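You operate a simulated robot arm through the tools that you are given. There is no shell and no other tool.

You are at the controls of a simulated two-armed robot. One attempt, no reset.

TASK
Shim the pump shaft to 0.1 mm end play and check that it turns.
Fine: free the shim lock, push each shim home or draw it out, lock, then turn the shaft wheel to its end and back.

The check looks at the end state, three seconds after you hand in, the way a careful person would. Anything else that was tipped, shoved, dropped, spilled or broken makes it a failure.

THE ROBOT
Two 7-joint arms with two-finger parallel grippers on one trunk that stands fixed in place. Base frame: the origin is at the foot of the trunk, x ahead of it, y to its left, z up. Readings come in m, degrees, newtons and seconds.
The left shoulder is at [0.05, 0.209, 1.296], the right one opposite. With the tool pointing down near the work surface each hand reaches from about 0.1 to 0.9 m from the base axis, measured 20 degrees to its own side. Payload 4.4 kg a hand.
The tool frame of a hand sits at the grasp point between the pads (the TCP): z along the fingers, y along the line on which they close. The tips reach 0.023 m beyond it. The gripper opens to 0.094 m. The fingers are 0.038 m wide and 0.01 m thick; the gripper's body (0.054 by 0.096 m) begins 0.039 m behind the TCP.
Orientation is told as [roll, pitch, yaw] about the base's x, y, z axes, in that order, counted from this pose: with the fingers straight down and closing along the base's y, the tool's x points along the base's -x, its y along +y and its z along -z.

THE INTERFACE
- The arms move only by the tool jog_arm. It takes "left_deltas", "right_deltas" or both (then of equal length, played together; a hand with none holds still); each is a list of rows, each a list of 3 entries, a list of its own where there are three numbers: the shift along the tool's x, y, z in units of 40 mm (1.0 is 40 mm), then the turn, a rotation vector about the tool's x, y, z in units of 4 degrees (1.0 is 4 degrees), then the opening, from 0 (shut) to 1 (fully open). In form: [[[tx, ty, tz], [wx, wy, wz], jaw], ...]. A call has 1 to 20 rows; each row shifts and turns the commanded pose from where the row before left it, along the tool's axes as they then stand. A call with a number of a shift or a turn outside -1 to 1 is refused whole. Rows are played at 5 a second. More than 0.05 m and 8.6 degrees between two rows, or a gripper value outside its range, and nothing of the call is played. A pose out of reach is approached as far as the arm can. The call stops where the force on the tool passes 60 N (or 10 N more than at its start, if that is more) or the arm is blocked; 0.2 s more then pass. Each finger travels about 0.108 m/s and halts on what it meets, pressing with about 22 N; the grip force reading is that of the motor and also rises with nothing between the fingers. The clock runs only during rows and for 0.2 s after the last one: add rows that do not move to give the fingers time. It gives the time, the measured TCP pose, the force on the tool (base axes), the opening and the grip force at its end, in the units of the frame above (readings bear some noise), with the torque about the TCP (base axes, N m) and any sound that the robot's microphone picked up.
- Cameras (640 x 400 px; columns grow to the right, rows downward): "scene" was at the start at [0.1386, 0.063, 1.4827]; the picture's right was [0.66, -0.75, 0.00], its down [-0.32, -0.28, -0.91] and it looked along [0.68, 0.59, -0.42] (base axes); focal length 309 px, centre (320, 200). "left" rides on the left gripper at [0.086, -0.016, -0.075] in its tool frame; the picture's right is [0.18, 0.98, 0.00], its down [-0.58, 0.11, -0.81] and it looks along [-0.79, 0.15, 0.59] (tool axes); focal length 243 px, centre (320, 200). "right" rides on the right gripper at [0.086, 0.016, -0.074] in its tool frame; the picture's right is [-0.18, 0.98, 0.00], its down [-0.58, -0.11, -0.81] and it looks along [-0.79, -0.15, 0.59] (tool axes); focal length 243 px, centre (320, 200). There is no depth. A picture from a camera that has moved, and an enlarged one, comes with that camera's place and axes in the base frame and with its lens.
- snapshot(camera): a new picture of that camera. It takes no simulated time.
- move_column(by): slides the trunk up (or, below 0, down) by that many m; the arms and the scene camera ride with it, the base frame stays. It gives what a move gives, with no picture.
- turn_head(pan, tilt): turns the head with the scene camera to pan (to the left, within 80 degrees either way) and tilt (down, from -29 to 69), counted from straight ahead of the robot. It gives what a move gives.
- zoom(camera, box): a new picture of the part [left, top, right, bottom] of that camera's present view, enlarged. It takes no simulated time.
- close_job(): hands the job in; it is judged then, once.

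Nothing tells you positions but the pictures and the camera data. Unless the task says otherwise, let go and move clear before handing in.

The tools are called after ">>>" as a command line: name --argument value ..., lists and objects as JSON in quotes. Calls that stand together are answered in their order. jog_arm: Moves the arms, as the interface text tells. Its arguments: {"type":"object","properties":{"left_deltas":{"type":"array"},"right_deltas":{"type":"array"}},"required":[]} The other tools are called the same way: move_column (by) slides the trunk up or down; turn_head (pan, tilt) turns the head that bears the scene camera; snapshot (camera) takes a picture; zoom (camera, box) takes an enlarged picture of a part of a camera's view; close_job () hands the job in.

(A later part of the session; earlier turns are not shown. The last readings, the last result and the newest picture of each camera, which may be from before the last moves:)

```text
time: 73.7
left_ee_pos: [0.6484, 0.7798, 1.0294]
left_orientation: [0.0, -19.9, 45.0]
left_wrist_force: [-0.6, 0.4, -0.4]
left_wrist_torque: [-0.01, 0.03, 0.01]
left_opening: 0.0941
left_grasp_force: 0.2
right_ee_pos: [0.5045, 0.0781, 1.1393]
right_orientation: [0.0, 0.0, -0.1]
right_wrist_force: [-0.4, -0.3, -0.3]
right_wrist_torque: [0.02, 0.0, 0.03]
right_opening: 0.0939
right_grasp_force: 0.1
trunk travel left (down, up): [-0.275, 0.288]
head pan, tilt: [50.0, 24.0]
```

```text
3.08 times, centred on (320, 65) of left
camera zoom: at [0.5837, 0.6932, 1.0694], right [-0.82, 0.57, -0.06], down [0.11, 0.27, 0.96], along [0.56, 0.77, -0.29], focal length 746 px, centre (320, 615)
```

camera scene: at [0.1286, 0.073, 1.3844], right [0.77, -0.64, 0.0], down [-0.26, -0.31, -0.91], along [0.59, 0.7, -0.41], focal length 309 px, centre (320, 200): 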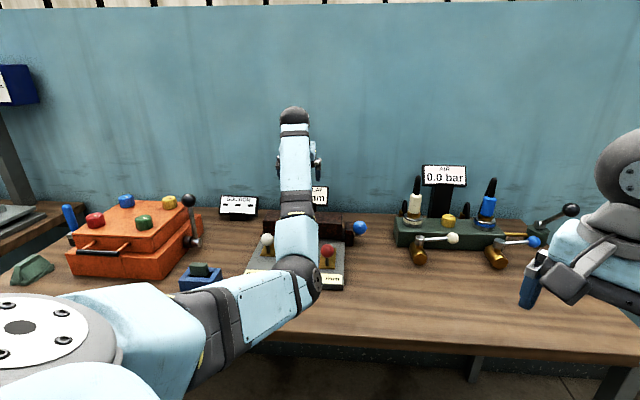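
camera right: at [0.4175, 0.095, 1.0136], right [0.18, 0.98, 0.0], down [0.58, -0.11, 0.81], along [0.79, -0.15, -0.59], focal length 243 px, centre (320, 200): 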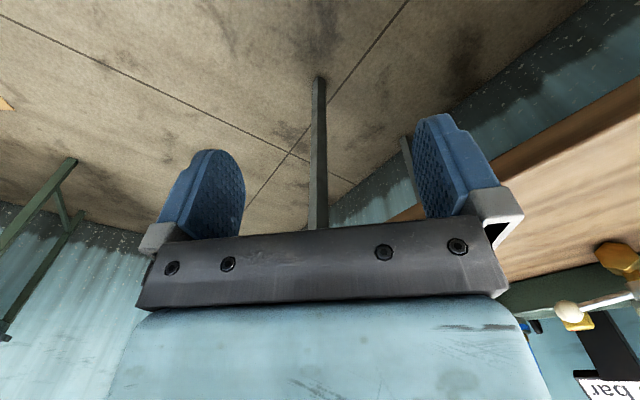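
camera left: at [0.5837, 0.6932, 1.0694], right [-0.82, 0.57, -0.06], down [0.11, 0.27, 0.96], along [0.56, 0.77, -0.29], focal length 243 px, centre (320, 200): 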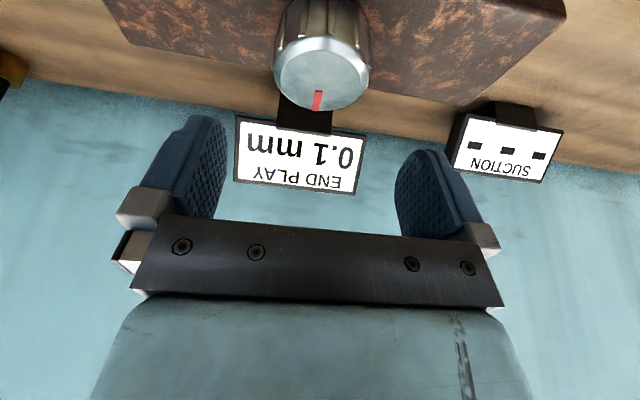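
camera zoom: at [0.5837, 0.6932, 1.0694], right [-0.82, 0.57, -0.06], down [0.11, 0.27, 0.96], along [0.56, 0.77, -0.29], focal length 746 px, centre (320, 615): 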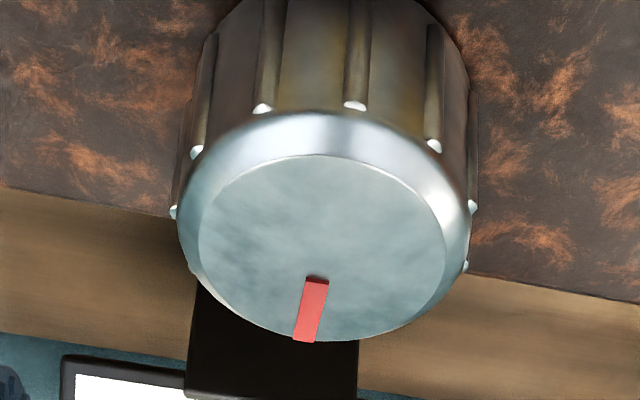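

Refined wheel axis: about (0.652, 0.779), diameter ~56 mm, top z 0.967, housing top ~0.933. I'll lower the open fingers around it, keeping a few mm above the housing.

>>> jog_arm --left_deltas '[[[0.17, -0.025, 0.5], [0, 0, 0], 1], [[0.17, -0.025, 0.5], [0, 0, 0], 1], [[0.15, -0.025, 0.46], [0, 0, 0], 1], [[0, 0, 0], [0, 0, 0], 1]]'

>>> snapshot --camera "left"

>>> snapshot --camera "scene"

```text
time: 74.7
left_ee_pos: [0.6529, 0.7775, 0.9698]
left_orientation: [0.0, -20.0, 45.0]
left_wrist_force: [-0.1, 0.1, 0.6]
left_wrist_torque: [0.02, 0.02, 0.02]
left_opening: 0.094
left_grasp_force: 0.0
right_ee_pos: [0.5053, 0.0787, 1.1394]
right_orientation: [0.0, 0.1, 0.0]
right_wrist_force: [0.4, -0.1, 0.3]
right_wrist_torque: [0.01, -0.02, -0.02]
right_opening: 0.094
right_grasp_force: 0.1
trunk travel left (down, up): [-0.275, 0.288]
head pan, tilt: [50.0, 24.0]
```

```text
taken
camera left: at [0.5871, 0.691, 1.0101], right [-0.82, 0.57, -0.06], down [0.11, 0.27, 0.96], along [0.56, 0.77, -0.29], focal length 243 px, centre (320, 200)
```

left: 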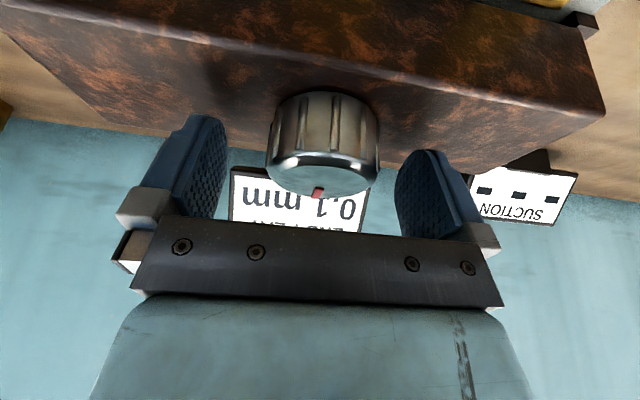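

```text
taken
camera scene: at [0.1283, 0.073, 1.3845], right [0.77, -0.64, 0.0], down [-0.26, -0.31, -0.91], along [0.59, 0.7, -0.41], focal length 309 px, centre (320, 200)
```

scene: 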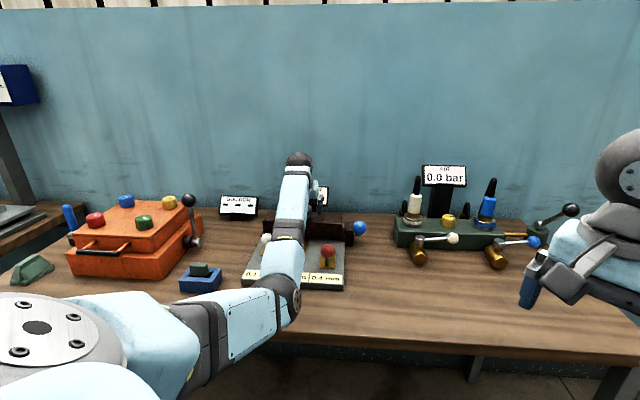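

The wheel is centered between the pads, with its top about 3 mm below the TCP. I'll lower slightly and close on it.

>>> jog_arm --left_deltas '[[[-0.01, 0.03, 0.083], [0, 0, 0], 1], [[0, 0, 0], [0, 0, 0], 0.7], [[0, 0, 0], [0, 0, 0], 0.45], [[0, 0, 0], [0, 0, 0], 0.45], [[0, 0, 0], [0, 0, 0], 0.45]]'

>>> snapshot --camera "left"

```text
time: 75.9
left_ee_pos: [0.6524, 0.7798, 0.9664]
left_orientation: [0.0, -19.9, 45.0]
left_wrist_force: [-2.8, -0.3, -0.8]
left_wrist_torque: [0.21, 0.14, -0.01]
left_opening: 0.0557
left_grasp_force: 44.5
right_ee_pos: [0.5053, 0.0787, 1.1388]
right_orientation: [0.0, 0.0, 0.0]
right_wrist_force: [-0.8, -0.1, 0.5]
right_wrist_torque: [-0.03, 0.03, 0.0]
right_opening: 0.0939
right_grasp_force: 0.1
trunk travel left (down, up): [-0.275, 0.288]
head pan, tilt: [50.0, 24.0]
```

```text
taken
camera left: at [0.5875, 0.6931, 1.0072], right [-0.82, 0.57, -0.06], down [0.12, 0.27, 0.96], along [0.56, 0.77, -0.29], focal length 243 px, centre (320, 200)
```

left: 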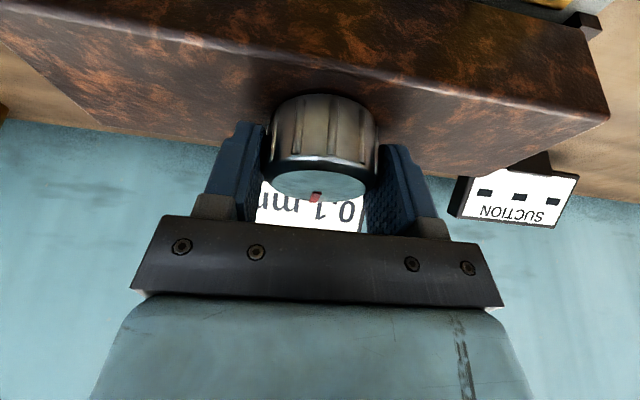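

Wheel gripped at 55.7 mm, centered (negligible side force). I'll try a small counter-clockwise turn about the vertical and read the torque.

>>> jog_arm --left_deltas '[[[0, 0, 0], [-0.171, 0, -0.47], 0.45], [[0, 0, 0], [-0.171, 0, -0.47], 0.45], [[0, 0, 0], [-0.171, 0, -0.47], 0.45], [[0, 0, 0], [-0.171, 0, -0.47], 0.45], [[0, 0, 0], [0, 0, 0], 0.45]]'

>>> snapshot --camera "left"

```text
time: 77.1
left_ee_pos: [0.6532, 0.7785, 0.9659]
left_orientation: [-0.1, -20.0, 53.1]
left_wrist_force: [0.8, 1.6, 4.7]
left_wrist_torque: [0.01, -0.07, -0.44]
left_opening: 0.0553
left_grasp_force: 45.2
right_ee_pos: [0.5045, 0.0789, 1.1387]
right_orientation: [0.0, 0.0, 0.0]
right_wrist_force: [-0.4, -0.8, 0.0]
right_wrist_torque: [0.0, -0.03, -0.02]
right_opening: 0.0939
right_grasp_force: 0.1
trunk travel left (down, up): [-0.275, 0.288]
head pan, tilt: [50.0, 24.0]
```

```text
taken
camera left: at [0.5998, 0.684, 1.0068], right [-0.89, 0.45, -0.06], down [0.07, 0.28, 0.96], along [0.45, 0.85, -0.28], focal length 243 px, centre (320, 200)
```

left: 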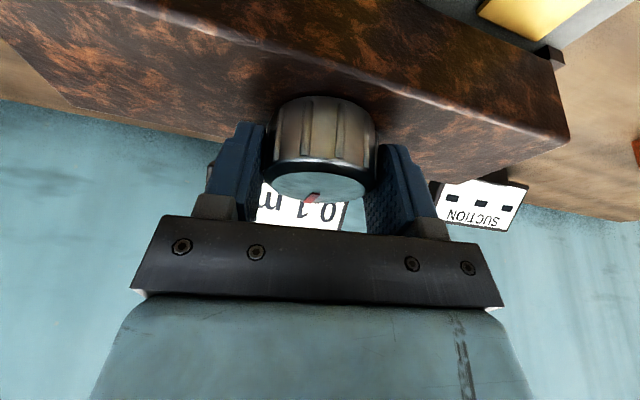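

>>> zoom --camera "left" --box '[250, 80, 390, 220]'

```text
2.86 times, centred on (320, 150) of left
camera zoom: at [0.5998, 0.684, 1.0068], right [-0.89, 0.45, -0.06], down [0.07, 0.28, 0.96], along [0.45, 0.85, -0.28], focal length 693 px, centre (320, 343)
```

zoom: 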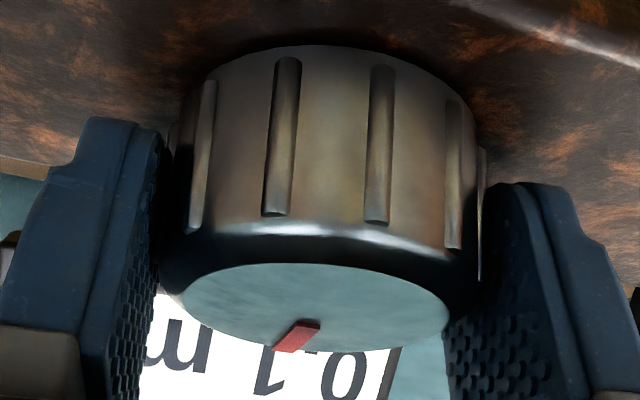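

Torque is −0.44 N·m; I can't yet tell if the wheel turned or slipped. I'll take a close-up after turning another 12°.

>>> jog_arm --left_deltas '[[[0, 0, 0], [-0.171, 0, -0.47], 0.3], [[0, 0, 0], [-0.171, 0, -0.47], 0.3], [[0, 0, 0], [-0.171, 0, -0.47], 0.3], [[0, 0, 0], [-0.171, 0, -0.47], 0.3], [[0, 0, 0], [-0.171, 0, -0.47], 0.3], [[0, 0, 0], [-0.171, 0, -0.47], 0.3], [[0, 0, 0], [0, 0, 0], 0.3]]'

>>> zoom --camera "left" --box '[250, 80, 390, 220]'

>>> zoom --camera "scene" --box '[220, 140, 400, 300]'

```text
time: 78.7
left_ee_pos: [0.6525, 0.7784, 0.9656]
left_orientation: [0.0, -19.9, 65.0]
left_wrist_force: [3.2, -4.4, 3.3]
left_wrist_torque: [0.33, 0.15, -1.09]
left_opening: 0.0557
left_grasp_force: 44.9
right_ee_pos: [0.5063, 0.08, 1.1388]
right_orientation: [0.1, 0.0, 0.0]
right_wrist_force: [-0.1, 0.3, -0.5]
right_wrist_torque: [-0.01, 0.02, 0.0]
right_opening: 0.094
right_grasp_force: 0.2
trunk travel left (down, up): [-0.275, 0.288]
head pan, tilt: [50.0, 24.0]
```

```text
2.86 times, centred on (320, 150) of left
camera zoom: at [0.6213, 0.6755, 1.0061], right [-0.96, 0.26, -0.06], down [0.02, 0.29, 0.96], along [0.27, 0.92, -0.29], focal length 693 px, centre (320, 343)
```

zoom: 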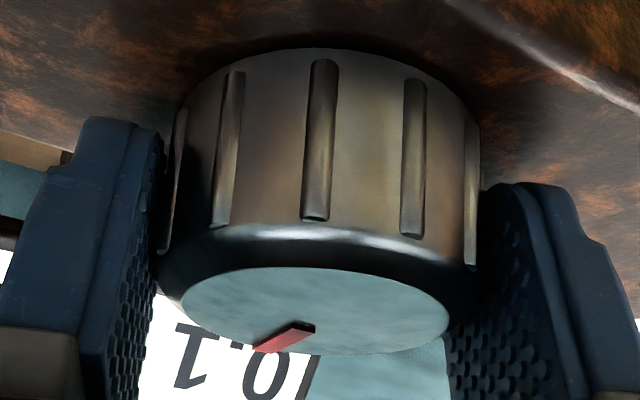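

```text
2.50 times, centred on (310, 220) of scene
camera zoom: at [0.1286, 0.0722, 1.3845], right [0.77, -0.64, 0.0], down [-0.26, -0.31, -0.91], along [0.59, 0.7, -0.41], focal length 772 px, centre (345, 150)
```

zoom: 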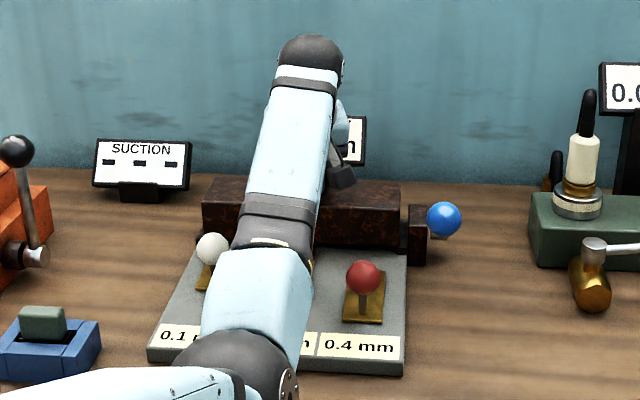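

The ridges and mark shifted relative to the hand by the turned angle, so the wheel slipped in the grip — it's against its stop in that direction. I'll try clockwise from here.

>>> jog_arm --left_deltas '[[[0, 0, 0], [0.171, 0, 0.47], 0.3], [[0, 0, 0], [0.171, 0, 0.47], 0.3], [[0, 0, 0], [0.171, 0, 0.47], 0.3], [[0, 0, 0], [0.171, 0, 0.47], 0.3], [[0, 0, 0], [0.171, 0, 0.47], 0.3], [[0, 0, 0], [0.171, 0, 0.47], 0.3], [[0, 0, 0], [0, 0, 0], 0.3]]'

>>> zoom --camera "left" --box '[250, 80, 390, 220]'

```text
time: 80.3
left_ee_pos: [0.6517, 0.7787, 0.9644]
left_orientation: [0.0, -20.0, 53.0]
left_wrist_force: [-10.2, -6.2, -0.7]
left_wrist_torque: [-0.59, 0.46, 0.04]
left_opening: 0.0557
left_grasp_force: 44.7
right_ee_pos: [0.5041, 0.0775, 1.139]
right_orientation: [0.1, -0.2, 0.0]
right_wrist_force: [1.0, 0.5, -0.4]
right_wrist_torque: [0.0, 0.01, 0.0]
right_opening: 0.0938
right_grasp_force: 0.0
trunk travel left (down, up): [-0.275, 0.288]
head pan, tilt: [50.0, 24.0]
```

```text
2.86 times, centred on (320, 150) of left
camera zoom: at [0.6, 0.6844, 1.0062], right [-0.89, 0.45, -0.06], down [0.08, 0.28, 0.96], along [0.45, 0.85, -0.29], focal length 693 px, centre (320, 343)
```

zoom: 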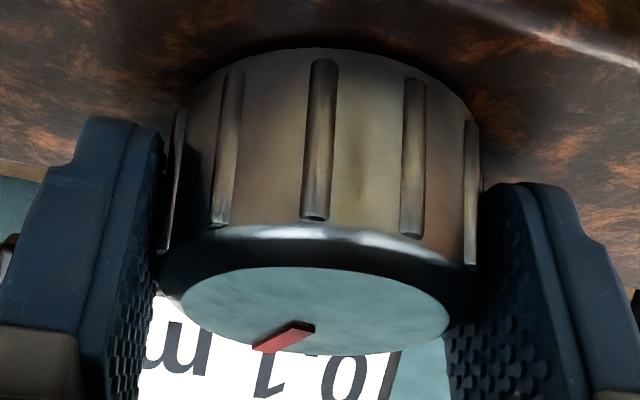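

Clockwise the wheel turns freely with the hand (torque ≈ 0, mark fixed relative to the fingers). I'll continue clockwise in stages, watching torque for the end stop.

>>> jog_arm --left_deltas '[[[0, 0, 0], [0.2565, 0, 0.705], 0.3], [[0, 0, 0], [0.2565, 0, 0.705], 0.3], [[0, 0, 0], [0.2565, 0, 0.705], 0.3], [[0, 0, 0], [0.2565, 0, 0.705], 0.3], [[0, 0, 0], [0.2565, 0, 0.705], 0.3], [[0, 0, 0], [0.2565, 0, 0.705], 0.3], [[0, 0, 0], [0.2565, 0, 0.705], 0.3], [[0, 0, 0], [0, 0, 0], 0.3]]'

>>> zoom --camera "left" --box '[250, 80, 390, 220]'

>>> snapshot --camera "scene"

```text
time: 82.1
left_ee_pos: [0.6519, 0.7798, 0.9665]
left_orientation: [-0.1, -20.0, 32.0]
left_wrist_force: [-16.3, -0.1, -1.2]
left_wrist_torque: [1.0, 0.29, 0.07]
left_opening: 0.0558
left_grasp_force: 45.2
right_ee_pos: [0.5039, 0.0793, 1.1389]
right_orientation: [-0.1, 0.0, -0.1]
right_wrist_force: [-0.7, -0.4, 0.4]
right_wrist_torque: [0.02, 0.0, 0.01]
right_opening: 0.0939
right_grasp_force: 0.1
trunk travel left (down, up): [-0.275, 0.288]
head pan, tilt: [50.0, 24.0]
```

```text
2.86 times, centred on (320, 150) of left
camera zoom: at [0.5687, 0.7098, 1.006], right [-0.67, 0.74, -0.06], down [0.17, 0.24, 0.96], along [0.73, 0.63, -0.28], focal length 693 px, centre (320, 343)
```

zoom: 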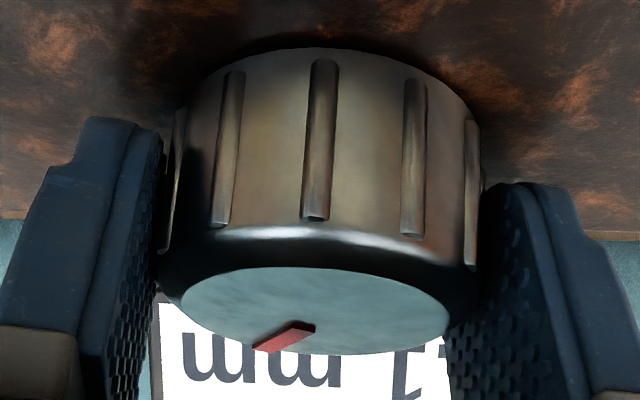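

```text
taken
camera scene: at [0.1267, 0.0735, 1.3846], right [0.77, -0.64, 0.0], down [-0.26, -0.31, -0.91], along [0.59, 0.7, -0.41], focal length 309 px, centre (320, 200)
```

scene: 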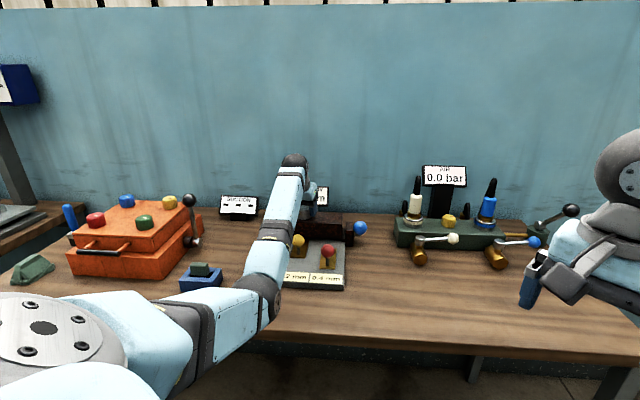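

The wheel has turned 33° cleanly. I'll nudge the TCP 1.5 mm to relieve a ~16 N side load and continue clockwise.

>>> jog_arm --left_deltas '[[[0.03, 0.02, -0.011], [0.2565, 0, 0.705], 0.3], [[0, 0, 0], [0.2565, 0, 0.705], 0.3], [[0, 0, 0], [0.2565, 0, 0.705], 0.3], [[0, 0, 0], [0.2565, 0, 0.705], 0.3], [[0, 0, 0], [0.2565, 0, 0.705], 0.3], [[0, 0, 0], [0.2565, 0, 0.705], 0.3], [[0, 0, 0], [0.2565, 0, 0.705], 0.3], [[0, 0, 0], [0, 0, 0], 0.3]]'

>>> zoom --camera "left" --box '[250, 80, 390, 220]'

>>> snapshot --camera "scene"

```text
time: 83.9
left_ee_pos: [0.6512, 0.7807, 0.9642]
left_orientation: [0.0, -20.1, 11.0]
left_wrist_force: [17.1, 27.0, 15.6]
left_wrist_torque: [1.37, -0.53, 0.05]
left_opening: 0.0557
left_grasp_force: 44.7
right_ee_pos: [0.5056, 0.0799, 1.1391]
right_orientation: [-0.1, 0.0, 0.0]
right_wrist_force: [0.7, -0.3, 0.4]
right_wrist_torque: [-0.02, -0.01, -0.01]
right_opening: 0.0942
right_grasp_force: 0.0
trunk travel left (down, up): [-0.275, 0.288]
head pan, tilt: [50.0, 24.0]
```

```text
2.86 times, centred on (320, 150) of left
camera zoom: at [0.5483, 0.7447, 1.0057], right [-0.36, 0.93, -0.06], down [0.24, 0.16, 0.96], along [0.9, 0.33, -0.28], focal length 693 px, centre (320, 343)
```

zoom: 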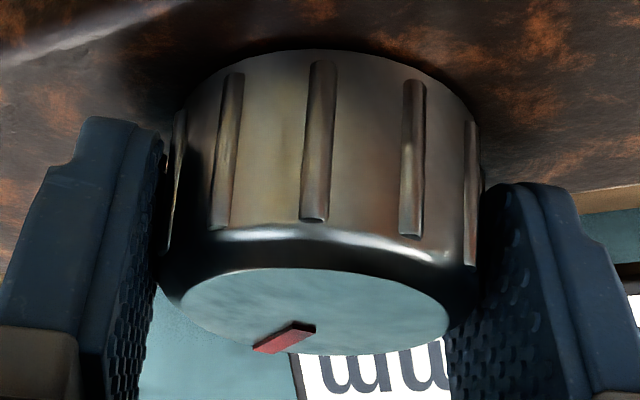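

```text
taken
camera scene: at [0.1288, 0.0742, 1.3844], right [0.77, -0.64, 0.0], down [-0.26, -0.31, -0.91], along [0.59, 0.7, -0.41], focal length 309 px, centre (320, 200)
```

scene: 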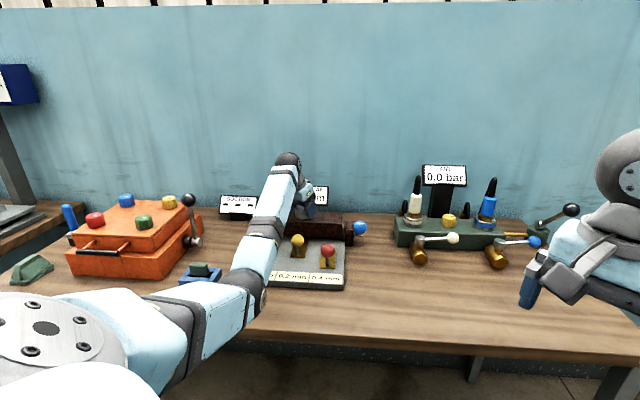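

54° turned, still free (torque ≈ 0) with a modest side load. I'll relieve it and keep turning clockwise.

>>> jog_arm --left_deltas '[[[-0.063, 0.054, -0.03], [0, 0, 0], 0.3], [[0, 0, 0], [0.2565, 0, 0.705], 0.3], [[0, 0, 0], [0.2565, 0, 0.705], 0.3], [[0, 0, 0], [0.2565, 0, 0.705], 0.3], [[0, 0, 0], [0.2565, 0, 0.705], 0.3], [[0, 0, 0], [0.2565, 0, 0.705], 0.3], [[0, 0, 0], [0, 0, 0], 0.3]]'

>>> zoom --camera "left" --box '[250, 80, 390, 220]'

>>> snapshot --camera "scene"

```text
time: 85.5
left_ee_pos: [0.6538, 0.7803, 0.9658]
left_orientation: [-0.3, -20.1, -4.1]
left_wrist_force: [-15.0, -12.9, -14.7]
left_wrist_torque: [0.81, 0.58, -0.02]
left_opening: 0.055
left_grasp_force: 45.2
right_ee_pos: [0.5046, 0.0796, 1.1373]
right_orientation: [0.0, 0.0, 0.0]
right_wrist_force: [-0.2, 0.1, -0.3]
right_wrist_torque: [0.0, 0.0, 0.01]
right_opening: 0.0938
right_grasp_force: 0.2
trunk travel left (down, up): [-0.275, 0.288]
head pan, tilt: [50.0, 24.0]
```

```text
2.86 times, centred on (320, 150) of left
camera zoom: at [0.5445, 0.7734, 1.0062], right [-0.1, 0.99, -0.07], down [0.28, 0.09, 0.96], along [0.95, 0.08, -0.29], focal length 693 px, centre (320, 343)
```

zoom: 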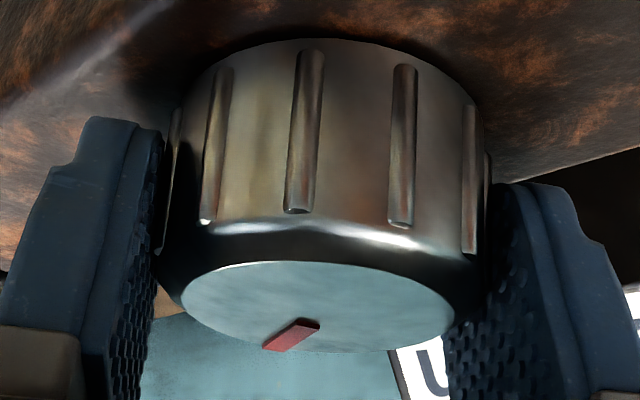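

```text
taken
camera scene: at [0.1286, 0.0735, 1.3843], right [0.77, -0.64, 0.0], down [-0.26, -0.31, -0.91], along [0.59, 0.7, -0.41], focal length 309 px, centre (320, 200)
```

scene: 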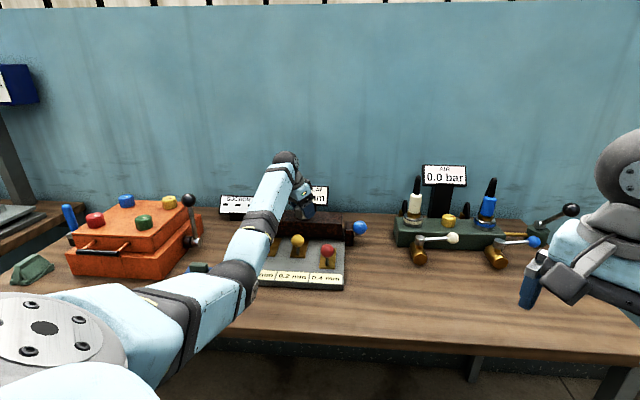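

Still free at roughly 65–69° of turn. I'll correct the small loads and continue.

>>> jog_arm --left_deltas '[[[0.035, -0.027, 0.027], [0, 0, 0], 0.3], [[0, 0, 0], [0.2565, 0, 0.705], 0.3], [[0, 0, 0], [0.2565, 0, 0.705], 0.3], [[0, 0, 0], [0.2565, 0, 0.705], 0.3], [[0, 0, 0], [0.2565, 0, 0.705], 0.3], [[0, 0, 0], [0.2565, 0, 0.705], 0.3], [[0, 0, 0], [0, 0, 0], 0.3]]'

>>> zoom --camera "left" --box '[250, 80, 390, 220]'

>>> snapshot --camera "scene"

```text
time: 87.1
left_ee_pos: [0.6543, 0.7827, 0.9654]
left_orientation: [-0.1, -20.0, -19.1]
left_wrist_force: [16.2, 2.3, 3.0]
left_wrist_torque: [0.0, -1.05, -0.02]
left_opening: 0.0552
left_grasp_force: 44.7
right_ee_pos: [0.5053, 0.0775, 1.1377]
right_orientation: [-0.1, 0.0, 0.0]
right_wrist_force: [0.1, -0.3, -0.2]
right_wrist_torque: [0.0, 0.02, 0.02]
right_opening: 0.094
right_grasp_force: 0.0
trunk travel left (down, up): [-0.275, 0.288]
head pan, tilt: [50.0, 24.0]
```

```text
2.86 times, centred on (320, 150) of left
camera zoom: at [0.5462, 0.8015, 1.006], right [0.16, 0.99, -0.06], down [0.29, 0.02, 0.96], along [0.94, -0.17, -0.28], focal length 693 px, centre (320, 343)
```

zoom: 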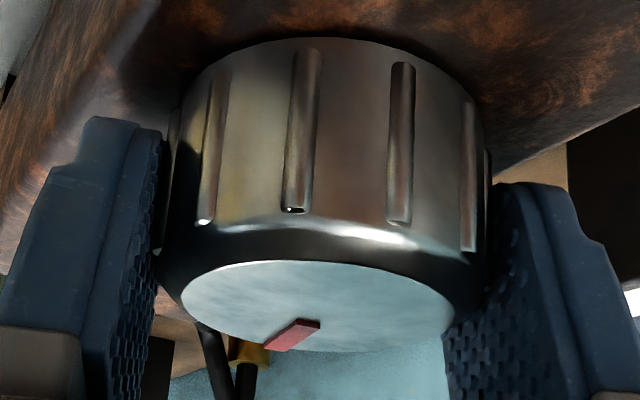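

```text
taken
camera scene: at [0.1301, 0.0733, 1.3843], right [0.77, -0.64, 0.0], down [-0.26, -0.31, -0.91], along [0.59, 0.7, -0.41], focal length 309 px, centre (320, 200)
```

scene: 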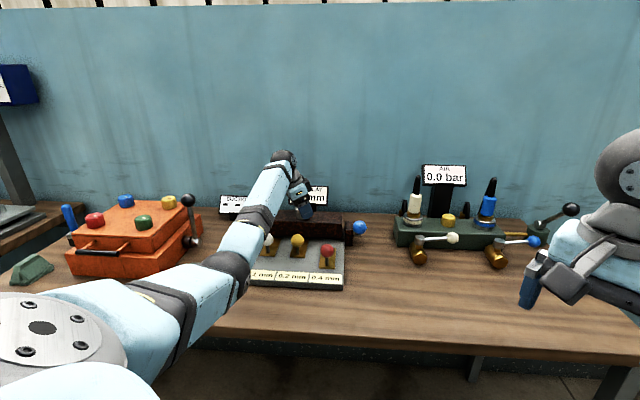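

About 80° turned, still free. Continuing clockwise toward the end.

>>> jog_arm --left_deltas '[[[-0.027, 0.01, 0.01], [0, 0, 0], 0.3], [[0, 0, 0], [0.2565, 0, 0.705], 0.3], [[0, 0, 0], [0.2565, 0, 0.705], 0.3], [[0, 0, 0], [0.2565, 0, 0.705], 0.3], [[0, 0, 0], [0.2565, 0, 0.705], 0.3], [[0, 0, 0], [0, 0, 0], 0.3]]'

>>> zoom --camera "left" --box '[250, 80, 390, 220]'

>>> snapshot --camera "left"

```text
time: 88.5
left_ee_pos: [0.6529, 0.7823, 0.9661]
left_orientation: [-0.2, -20.0, -31.0]
left_wrist_force: [-1.8, 2.5, -0.9]
left_wrist_torque: [1.26, 0.79, -0.03]
left_opening: 0.0549
left_grasp_force: 44.8
right_ee_pos: [0.5049, 0.0787, 1.1401]
right_orientation: [0.0, 0.0, 0.0]
right_wrist_force: [0.0, 0.6, -0.3]
right_wrist_torque: [-0.03, -0.01, 0.0]
right_opening: 0.0936
right_grasp_force: 0.1
trunk travel left (down, up): [-0.275, 0.288]
head pan, tilt: [50.0, 24.0]
```

```text
2.86 times, centred on (320, 150) of left
camera zoom: at [0.5527, 0.8233, 1.0062], right [0.36, 0.93, -0.07], down [0.29, -0.04, 0.96], along [0.89, -0.36, -0.29], focal length 693 px, centre (320, 343)
```

zoom: 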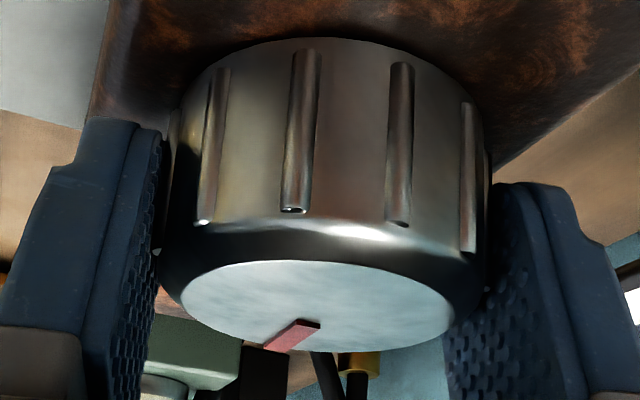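

```text
taken
camera left: at [0.5527, 0.8233, 1.0062], right [0.36, 0.93, -0.07], down [0.29, -0.04, 0.96], along [0.89, -0.36, -0.29], focal length 243 px, centre (320, 200)
```

left: 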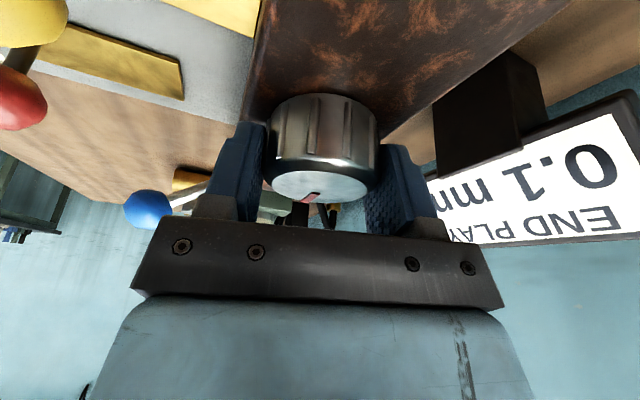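

About 92° turned and still no stop; the arm is near its reach limit at this yaw. I'll open just enough to clear the wheel, rotate the hand back around it, and re-grip to continue.

>>> jog_arm --left_deltas '[[[0, 0, 0], [0, 0, 0], 0.65], [[0, 0, 0], [0, 0, 0], 0.8], [[0, 0, 0], [0, 0, 0], 0.8]]'

>>> snapshot --camera "left"

```text
time: 89.3
left_ee_pos: [0.6536, 0.7817, 0.9658]
left_orientation: [-0.2, -20.1, -31.0]
left_wrist_force: [-0.1, -0.2, -0.1]
left_wrist_torque: [-0.02, 0.01, 0.03]
left_opening: 0.075
left_grasp_force: 0.0
right_ee_pos: [0.5056, 0.0777, 1.1388]
right_orientation: [0.1, 0.0, 0.0]
right_wrist_force: [-0.2, 0.1, -0.5]
right_wrist_torque: [0.01, 0.01, -0.01]
right_opening: 0.0938
right_grasp_force: 0.0
trunk travel left (down, up): [-0.275, 0.288]
head pan, tilt: [50.0, 24.0]
```

```text
taken
camera left: at [0.553, 0.8229, 1.0063], right [0.36, 0.93, -0.07], down [0.29, -0.04, 0.96], along [0.89, -0.36, -0.28], focal length 243 px, centre (320, 200)
```

left: 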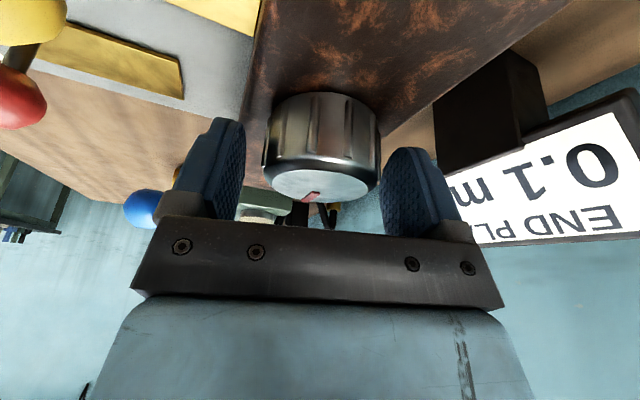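

The fingers straddle the wheel with clearance. Rotating the open hand back counter-clockwise by ~92°.

>>> jog_arm --left_deltas '[[[0, 0, 0], [-0.342, 0, -0.94], 0.8], [[0, 0, 0], [-0.342, 0, -0.94], 0.8], [[0, 0, 0], [-0.342, 0, -0.94], 0.8], [[0, 0, 0], [-0.342, 0, -0.94], 0.8], [[0, 0, 0], [-0.342, 0, -0.94], 0.8], [[0, 0, 0], [-0.342, 0, -0.94], 0.8], [[0, 0, 0], [-0.342, 0, -0.94], 0.8], [[0, 0, 0], [-0.342, 0, -0.94], 0.8], [[0, 0, 0], [-0.342, 0, -0.94], 0.8], [[0, 0, 0], [-0.342, 0, -0.94], 0.8], [[0, 0, 0], [0, 0, 0], 0.8]]'

>>> snapshot --camera "left"

```text
time: 91.7
left_ee_pos: [0.6521, 0.7801, 0.9644]
left_orientation: [-0.1, -19.9, 9.0]
left_wrist_force: [-0.7, 0.7, 0.0]
left_wrist_torque: [-0.03, -0.01, -0.02]
left_opening: 0.0751
left_grasp_force: 0.1
right_ee_pos: [0.505, 0.0783, 1.1385]
right_orientation: [-0.1, 0.0, 0.0]
right_wrist_force: [0.4, 0.3, 1.2]
right_wrist_torque: [0.01, 0.02, -0.04]
right_opening: 0.0941
right_grasp_force: 0.0
trunk travel left (down, up): [-0.275, 0.288]
head pan, tilt: [50.0, 24.0]
```

```text
taken
camera left: at [0.5487, 0.7482, 1.0056], right [-0.32, 0.94, -0.07], down [0.25, 0.15, 0.96], along [0.91, 0.29, -0.29], focal length 243 px, centre (320, 200)
```

left: 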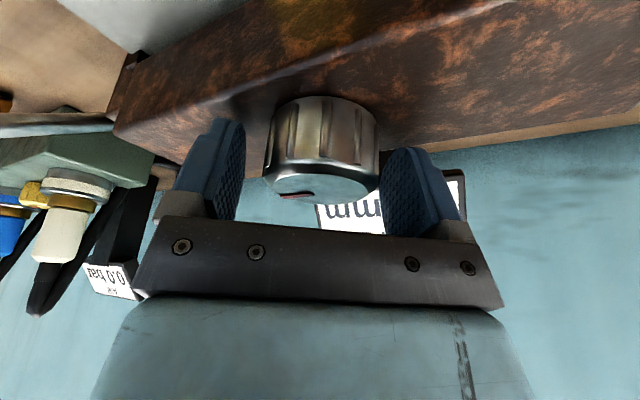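

Clear so far. I'll continue the open rotation further counter-clockwise to gain a longer clockwise stroke.

>>> jog_arm --left_deltas '[[[0, 0, 0], [-0.342, 0, -0.94], 0.8], [[0, 0, 0], [-0.342, 0, -0.94], 0.8], [[0, 0, 0], [-0.342, 0, -0.94], 0.8], [[0, 0, 0], [-0.342, 0, -0.94], 0.8], [[0, 0, 0], [-0.342, 0, -0.94], 0.8], [[0, 0, 0], [-0.342, 0, -0.94], 0.8], [[0, 0, 0], [-0.342, 0, -0.94], 0.8], [[0, 0, 0], [-0.342, 0, -0.94], 0.8], [[0, 0, 0], [-0.342, 0, -0.94], 0.8], [[0, 0, 0], [-0.342, 0, -0.94], 0.8], [[0, 0, 0], [-0.342, 0, -0.94], 0.8], [[0, 0, 0], [-0.342, 0, -0.94], 0.8], [[0, 0, 0], [-0.342, 0, -0.94], 0.8], [[0, 0, 0], [-0.342, 0, -0.94], 0.8], [[0, 0, 0], [-0.342, 0, -0.94], 0.8], [[0, 0, 0], [-0.342, 0, -0.94], 0.8], [[0, 0, 0], [-0.342, 0, -0.94], 0.8], [[0, 0, 0], [0, 0, 0], 0.8]]'

>>> snapshot --camera "left"

>>> snapshot --camera "scene"

```text
time: 95.5
left_ee_pos: [0.6528, 0.7817, 0.9663]
left_orientation: [-0.1, -19.9, 76.9]
left_wrist_force: [0.1, -0.1, 0.5]
left_wrist_torque: [-0.03, 0.04, 0.03]
left_opening: 0.0752
left_grasp_force: 0.0
right_ee_pos: [0.5051, 0.0793, 1.1388]
right_orientation: [0.0, 0.0, 0.0]
right_wrist_force: [1.2, -0.3, -0.7]
right_wrist_torque: [-0.02, 0.01, 0.04]
right_opening: 0.0938
right_grasp_force: 0.1
trunk travel left (down, up): [-0.275, 0.288]
head pan, tilt: [50.0, 24.0]
```

```text
taken
camera left: at [0.6434, 0.6743, 1.0067], right [-1.0, 0.05, -0.06], down [-0.05, 0.29, 0.96], along [0.07, 0.96, -0.29], focal length 243 px, centre (320, 200)
```

left: 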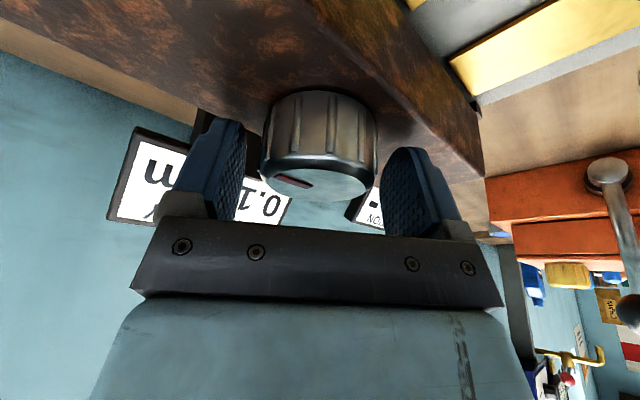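

```text
taken
camera scene: at [0.1285, 0.0733, 1.3844], right [0.77, -0.64, 0.0], down [-0.26, -0.31, -0.91], along [0.59, 0.7, -0.41], focal length 309 px, centre (320, 200)
```

scene: 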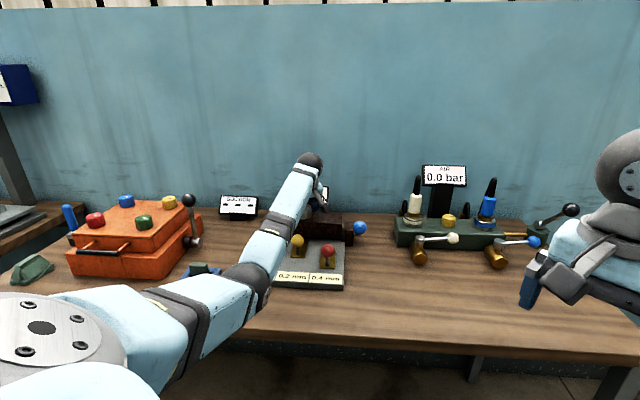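

>>> zoom --camera "left" --box '[250, 80, 390, 220]'

```text
2.86 times, centred on (320, 150) of left
camera zoom: at [0.6434, 0.6743, 1.0067], right [-1.0, 0.05, -0.06], down [-0.05, 0.29, 0.96], along [0.07, 0.96, -0.29], focal length 693 px, centre (320, 343)
```

zoom: 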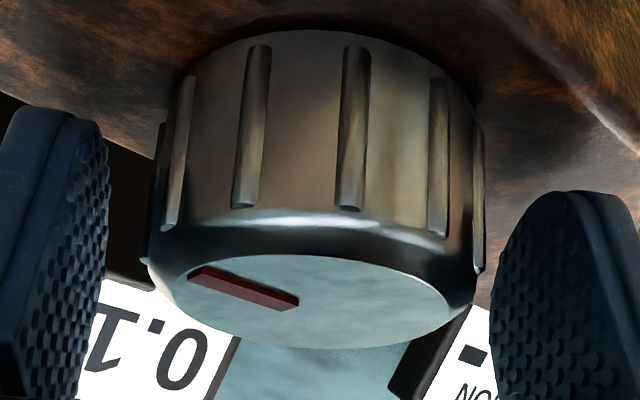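

The mark confirms the wheel has turned about 80–90° and stayed. I'll rotate the open hand another 28° counter-clockwise, then re-grip.

>>> jog_arm --left_deltas '[[[0, 0, 0], [-0.342, 0, -0.94], 0.8], [[0, 0, 0], [-0.342, 0, -0.94], 0.8], [[0, 0, 0], [-0.342, 0, -0.94], 0.8], [[0, 0, 0], [-0.342, 0, -0.94], 0.8], [[0, 0, 0], [-0.342, 0, -0.94], 0.8], [[0, 0, 0], [-0.342, 0, -0.94], 0.8], [[0, 0, 0], [-0.342, 0, -0.94], 0.8], [[0, 0, 0], [0, 0, 0], 0.8]]'

>>> snapshot --camera "left"

>>> snapshot --camera "scene"

```text
time: 97.3
left_ee_pos: [0.6538, 0.7811, 0.9657]
left_orientation: [0.1, -19.8, 105.0]
left_wrist_force: [1.0, -0.1, 1.0]
left_wrist_torque: [0.0, 0.01, 0.01]
left_opening: 0.0752
left_grasp_force: 0.0
right_ee_pos: [0.5058, 0.078, 1.1392]
right_orientation: [0.0, 0.1, 0.0]
right_wrist_force: [0.7, -0.5, 0.4]
right_wrist_torque: [0.01, 0.02, 0.02]
right_opening: 0.0939
right_grasp_force: 0.1
trunk travel left (down, up): [-0.275, 0.288]
head pan, tilt: [50.0, 24.0]
```

```text
taken
camera left: at [0.6954, 0.6824, 1.0059], right [-0.9, -0.42, -0.06], down [-0.17, 0.24, 0.96], along [-0.39, 0.88, -0.29], focal length 243 px, centre (320, 200)
```

left: 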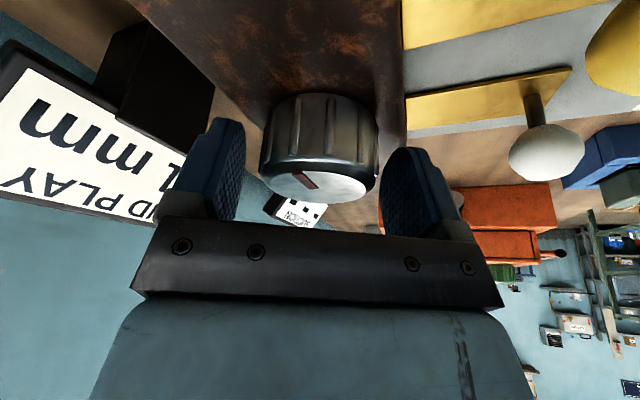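

```text
taken
camera scene: at [0.1285, 0.0733, 1.3844], right [0.77, -0.64, 0.0], down [-0.26, -0.31, -0.91], along [0.59, 0.7, -0.41], focal length 309 px, centre (320, 200)
```

scene: 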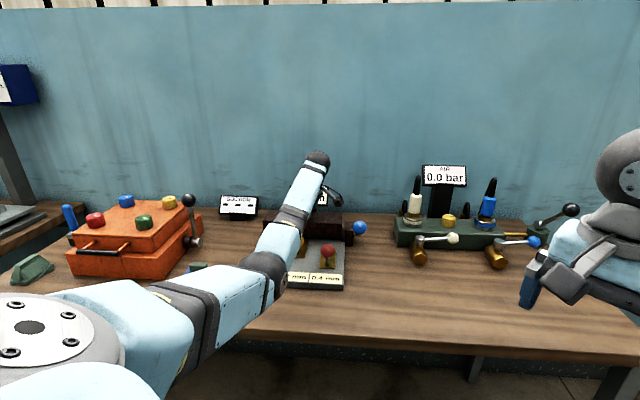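

Position is good. I'll close on the wheel and turn clockwise again.

>>> jog_arm --left_deltas '[[[0, 0, 0], [0, 0, 0], 0.5], [[0, 0, 0], [0, 0, 0], 0.3], [[0, 0, 0], [0, 0, 0], 0.3], [[0, 0, 0], [0.2565, 0, 0.705], 0.3], [[0, 0, 0], [0.2565, 0, 0.705], 0.3], [[0, 0, 0], [0.2565, 0, 0.705], 0.3], [[0, 0, 0], [0.2565, 0, 0.705], 0.3], [[0, 0, 0], [0.2565, 0, 0.705], 0.3], [[0, 0, 0], [0.2565, 0, 0.705], 0.3], [[0, 0, 0], [0.2565, 0, 0.705], 0.3], [[0, 0, 0], [0, 0, 0], 0.3]]'

>>> zoom --camera "left" --box '[250, 80, 390, 220]'

```text
time: 99.7
left_ee_pos: [0.6546, 0.7813, 0.9651]
left_orientation: [0.0, -19.9, 84.0]
left_wrist_force: [15.9, 11.7, 7.4]
left_wrist_torque: [-0.64, 0.62, -0.04]
left_opening: 0.0551
left_grasp_force: 45.0
right_ee_pos: [0.5057, 0.0793, 1.1381]
right_orientation: [0.0, 0.1, 0.0]
right_wrist_force: [-0.7, -0.1, 0.1]
right_wrist_torque: [0.0, -0.04, 0.01]
right_opening: 0.0938
right_grasp_force: 0.0
trunk travel left (down, up): [-0.275, 0.288]
head pan, tilt: [50.0, 24.0]
```

```text
2.86 times, centred on (320, 150) of left
camera zoom: at [0.6578, 0.6736, 1.0057], right [-1.0, -0.07, -0.06], down [-0.08, 0.28, 0.96], along [-0.05, 0.96, -0.29], focal length 693 px, centre (320, 343)
```

zoom: 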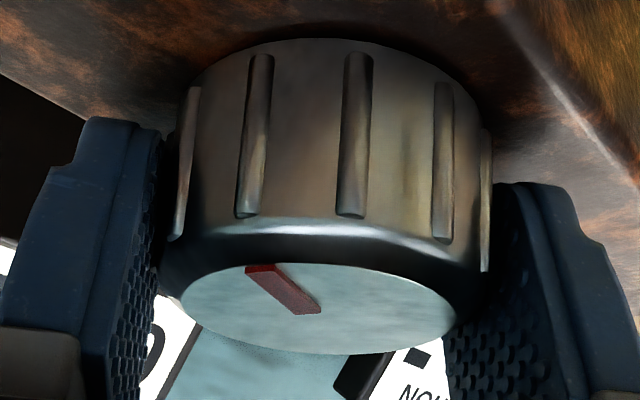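

Turning again with near-zero torque. Continuing clockwise.

>>> jog_arm --left_deltas '[[[-0.035, -0.03, -0.014], [0.2565, 0, 0.705], 0.3], [[0, 0, 0], [0.2565, 0, 0.705], 0.3], [[0, 0, 0], [0.2565, 0, 0.705], 0.3], [[0, 0, 0], [0.2565, 0, 0.705], 0.3], [[0, 0, 0], [0.2565, 0, 0.705], 0.3], [[0, 0, 0], [0.2565, 0, 0.705], 0.3], [[0, 0, 0], [0.2565, 0, 0.705], 0.3], [[0, 0, 0], [0.2565, 0, 0.705], 0.3], [[0, 0, 0], [0, 0, 0], 0.3]]'

>>> zoom --camera "left" --box '[250, 80, 390, 220]'

```text
time: 101.7
left_ee_pos: [0.6543, 0.7826, 0.9647]
left_orientation: [0.0, -19.8, 59.8]
left_wrist_force: [-12.0, -9.1, -10.6]
left_wrist_torque: [0.59, 0.14, 0.01]
left_opening: 0.0552
left_grasp_force: 45.1
right_ee_pos: [0.5054, 0.0787, 1.1388]
right_orientation: [0.1, 0.0, 0.0]
right_wrist_force: [0.0, 0.6, -0.8]
right_wrist_torque: [0.01, -0.01, -0.02]
right_opening: 0.094
right_grasp_force: 0.0
trunk travel left (down, up): [-0.275, 0.288]
head pan, tilt: [50.0, 24.0]
```

```text
2.86 times, centred on (320, 150) of left
camera zoom: at [0.6135, 0.6812, 1.0061], right [-0.94, 0.34, -0.06], down [0.04, 0.29, 0.96], along [0.35, 0.89, -0.29], focal length 693 px, centre (320, 343)
```

zoom: 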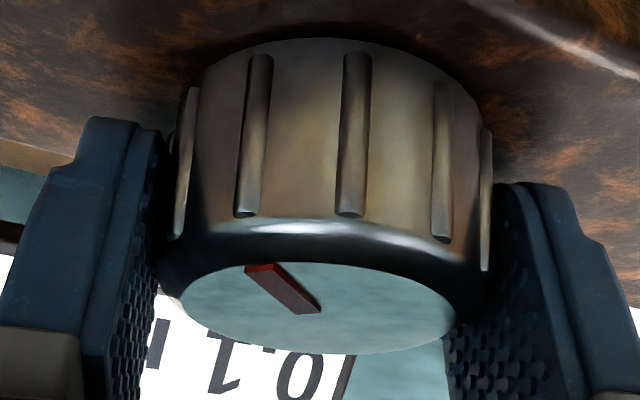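

Wheel still follows the hand with no torque; roughly 130° so far. Continuing.

>>> jog_arm --left_deltas '[[[0.024, 0.007, 0.0125], [0.2565, 0, 0.705], 0.3], [[0, 0, 0], [0.2565, 0, 0.705], 0.3], [[0, 0, 0], [0.2565, 0, 0.705], 0.3], [[0, 0, 0], [0.2565, 0, 0.705], 0.3], [[0, 0, 0], [0.2565, 0, 0.705], 0.3], [[0, 0, 0], [0.2565, 0, 0.705], 0.3], [[0, 0, 0], [0.2565, 0, 0.705], 0.3], [[0, 0, 0], [0.2565, 0, 0.705], 0.3], [[0, 0, 0], [0, 0, 0], 0.3]]'

>>> zoom --camera "left" --box '[250, 80, 390, 220]'

```text
time: 103.7
left_ee_pos: [0.6547, 0.7814, 0.9647]
left_orientation: [-0.2, -20.0, 35.9]
left_wrist_force: [-6.7, -13.3, -12.2]
left_wrist_torque: [0.6, -0.18, -0.01]
left_opening: 0.0551
left_grasp_force: 44.8
right_ee_pos: [0.5042, 0.0796, 1.1376]
right_orientation: [0.0, -0.1, 0.0]
right_wrist_force: [0.0, -0.1, 0.0]
right_wrist_torque: [-0.02, -0.03, 0.0]
right_opening: 0.0941
right_grasp_force: 0.1
trunk travel left (down, up): [-0.275, 0.288]
head pan, tilt: [50.0, 24.0]
```

```text
2.86 times, centred on (320, 150) of left
camera zoom: at [0.576, 0.7061, 1.0059], right [-0.72, 0.7, -0.07], down [0.16, 0.25, 0.96], along [0.68, 0.67, -0.29], focal length 693 px, centre (320, 343)
```

zoom: 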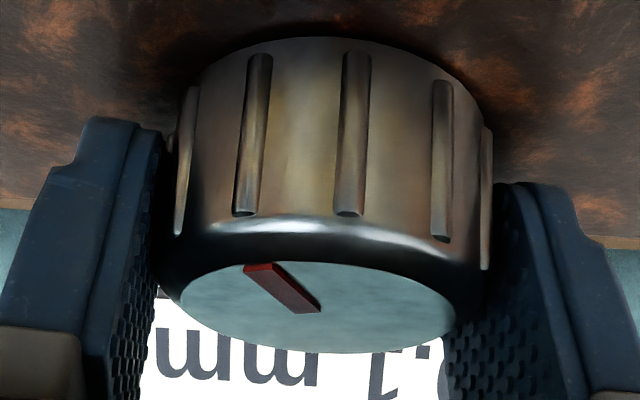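

About 155–160° so far, still free. Continuing clockwise.

>>> jog_arm --left_deltas '[[[0.02, -0.01, 0.02], [0.2565, 0, 0.705], 0.3], [[0, 0, 0], [0.2565, 0, 0.705], 0.3], [[0, 0, 0], [0.2565, 0, 0.705], 0.3], [[0, 0, 0], [0.2565, 0, 0.705], 0.3], [[0, 0, 0], [0.2565, 0, 0.705], 0.3], [[0, 0, 0], [0.2565, 0, 0.705], 0.3], [[0, 0, 0], [0.2565, 0, 0.705], 0.3], [[0, 0, 0], [0.2565, 0, 0.705], 0.3], [[0, 0, 0], [0, 0, 0], 0.3]]'

>>> zoom --camera "left" --box '[250, 80, 390, 220]'

```text
time: 105.7
left_ee_pos: [0.6554, 0.7817, 0.965]
left_orientation: [-0.2, -20.0, 12.0]
left_wrist_force: [14.2, 10.4, 4.9]
left_wrist_torque: [0.86, -0.68, -0.01]
left_opening: 0.0553
left_grasp_force: 45.3
right_ee_pos: [0.505, 0.0788, 1.1383]
right_orientation: [0.0, 0.1, 0.0]
right_wrist_force: [0.0, -0.7, -0.4]
right_wrist_torque: [0.0, 0.01, -0.02]
right_opening: 0.0942
right_grasp_force: 0.1
trunk travel left (down, up): [-0.275, 0.288]
head pan, tilt: [50.0, 24.0]
```

```text
2.86 times, centred on (320, 150) of left
camera zoom: at [0.5515, 0.7437, 1.0056], right [-0.37, 0.93, -0.07], down [0.24, 0.16, 0.96], along [0.9, 0.34, -0.28], focal length 693 px, centre (320, 343)
```

zoom: 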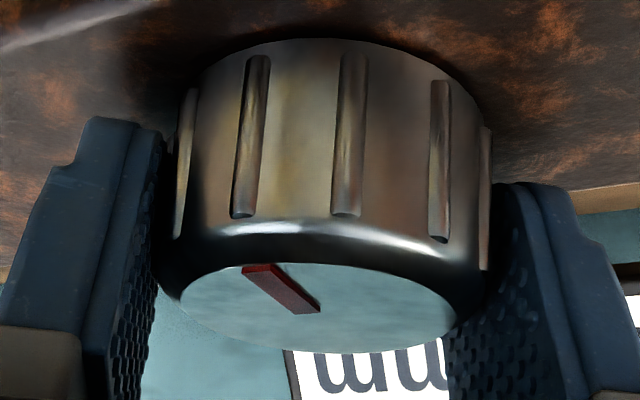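

About 180°, still free. Continuing with a small load correction.

>>> jog_arm --left_deltas '[[[-0.03, 0.012, 0], [0.2565, 0, 0.705], 0.3], [[0, 0, 0], [0.2565, 0, 0.705], 0.3], [[0, 0, 0], [0.2565, 0, 0.705], 0.3], [[0, 0, 0], [0.2565, 0, 0.705], 0.3], [[0, 0, 0], [0.2565, 0, 0.705], 0.3], [[0, 0, 0], [0.2565, 0, 0.705], 0.3], [[0, 0, 0], [0.2565, 0, 0.705], 0.3], [[0, 0, 0], [0, 0, 0], 0.3]]'

>>> zoom --camera "left" --box '[250, 80, 390, 220]'

```text
time: 107.5
left_ee_pos: [0.6539, 0.7807, 0.9644]
left_orientation: [-0.2, -20.1, -9.1]
left_wrist_force: [-9.1, -7.7, -1.2]
left_wrist_torque: [1.0, 0.91, -0.01]
left_opening: 0.0551
left_grasp_force: 44.5
right_ee_pos: [0.5047, 0.0779, 1.1388]
right_orientation: [0.0, -0.1, 0.0]
right_wrist_force: [1.2, -1.3, 0.1]
right_wrist_torque: [-0.02, 0.0, 0.02]
right_opening: 0.094
right_grasp_force: 0.2
trunk travel left (down, up): [-0.275, 0.288]
head pan, tilt: [50.0, 24.0]
```

```text
2.86 times, centred on (320, 150) of left
camera zoom: at [0.5446, 0.7828, 1.0056], right [-0.01, 1.0, -0.07], down [0.28, 0.07, 0.96], along [0.96, -0.01, -0.28], focal length 693 px, centre (320, 343)
```

zoom: 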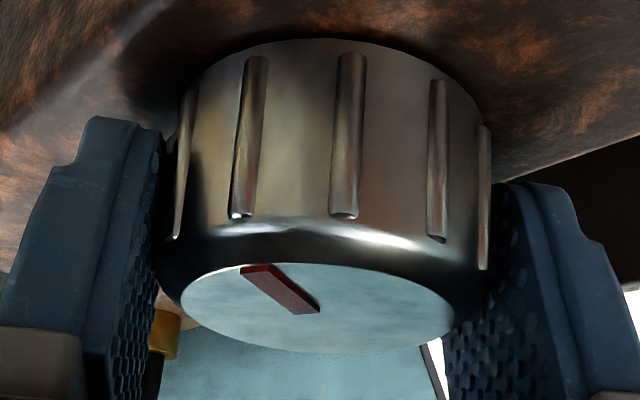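

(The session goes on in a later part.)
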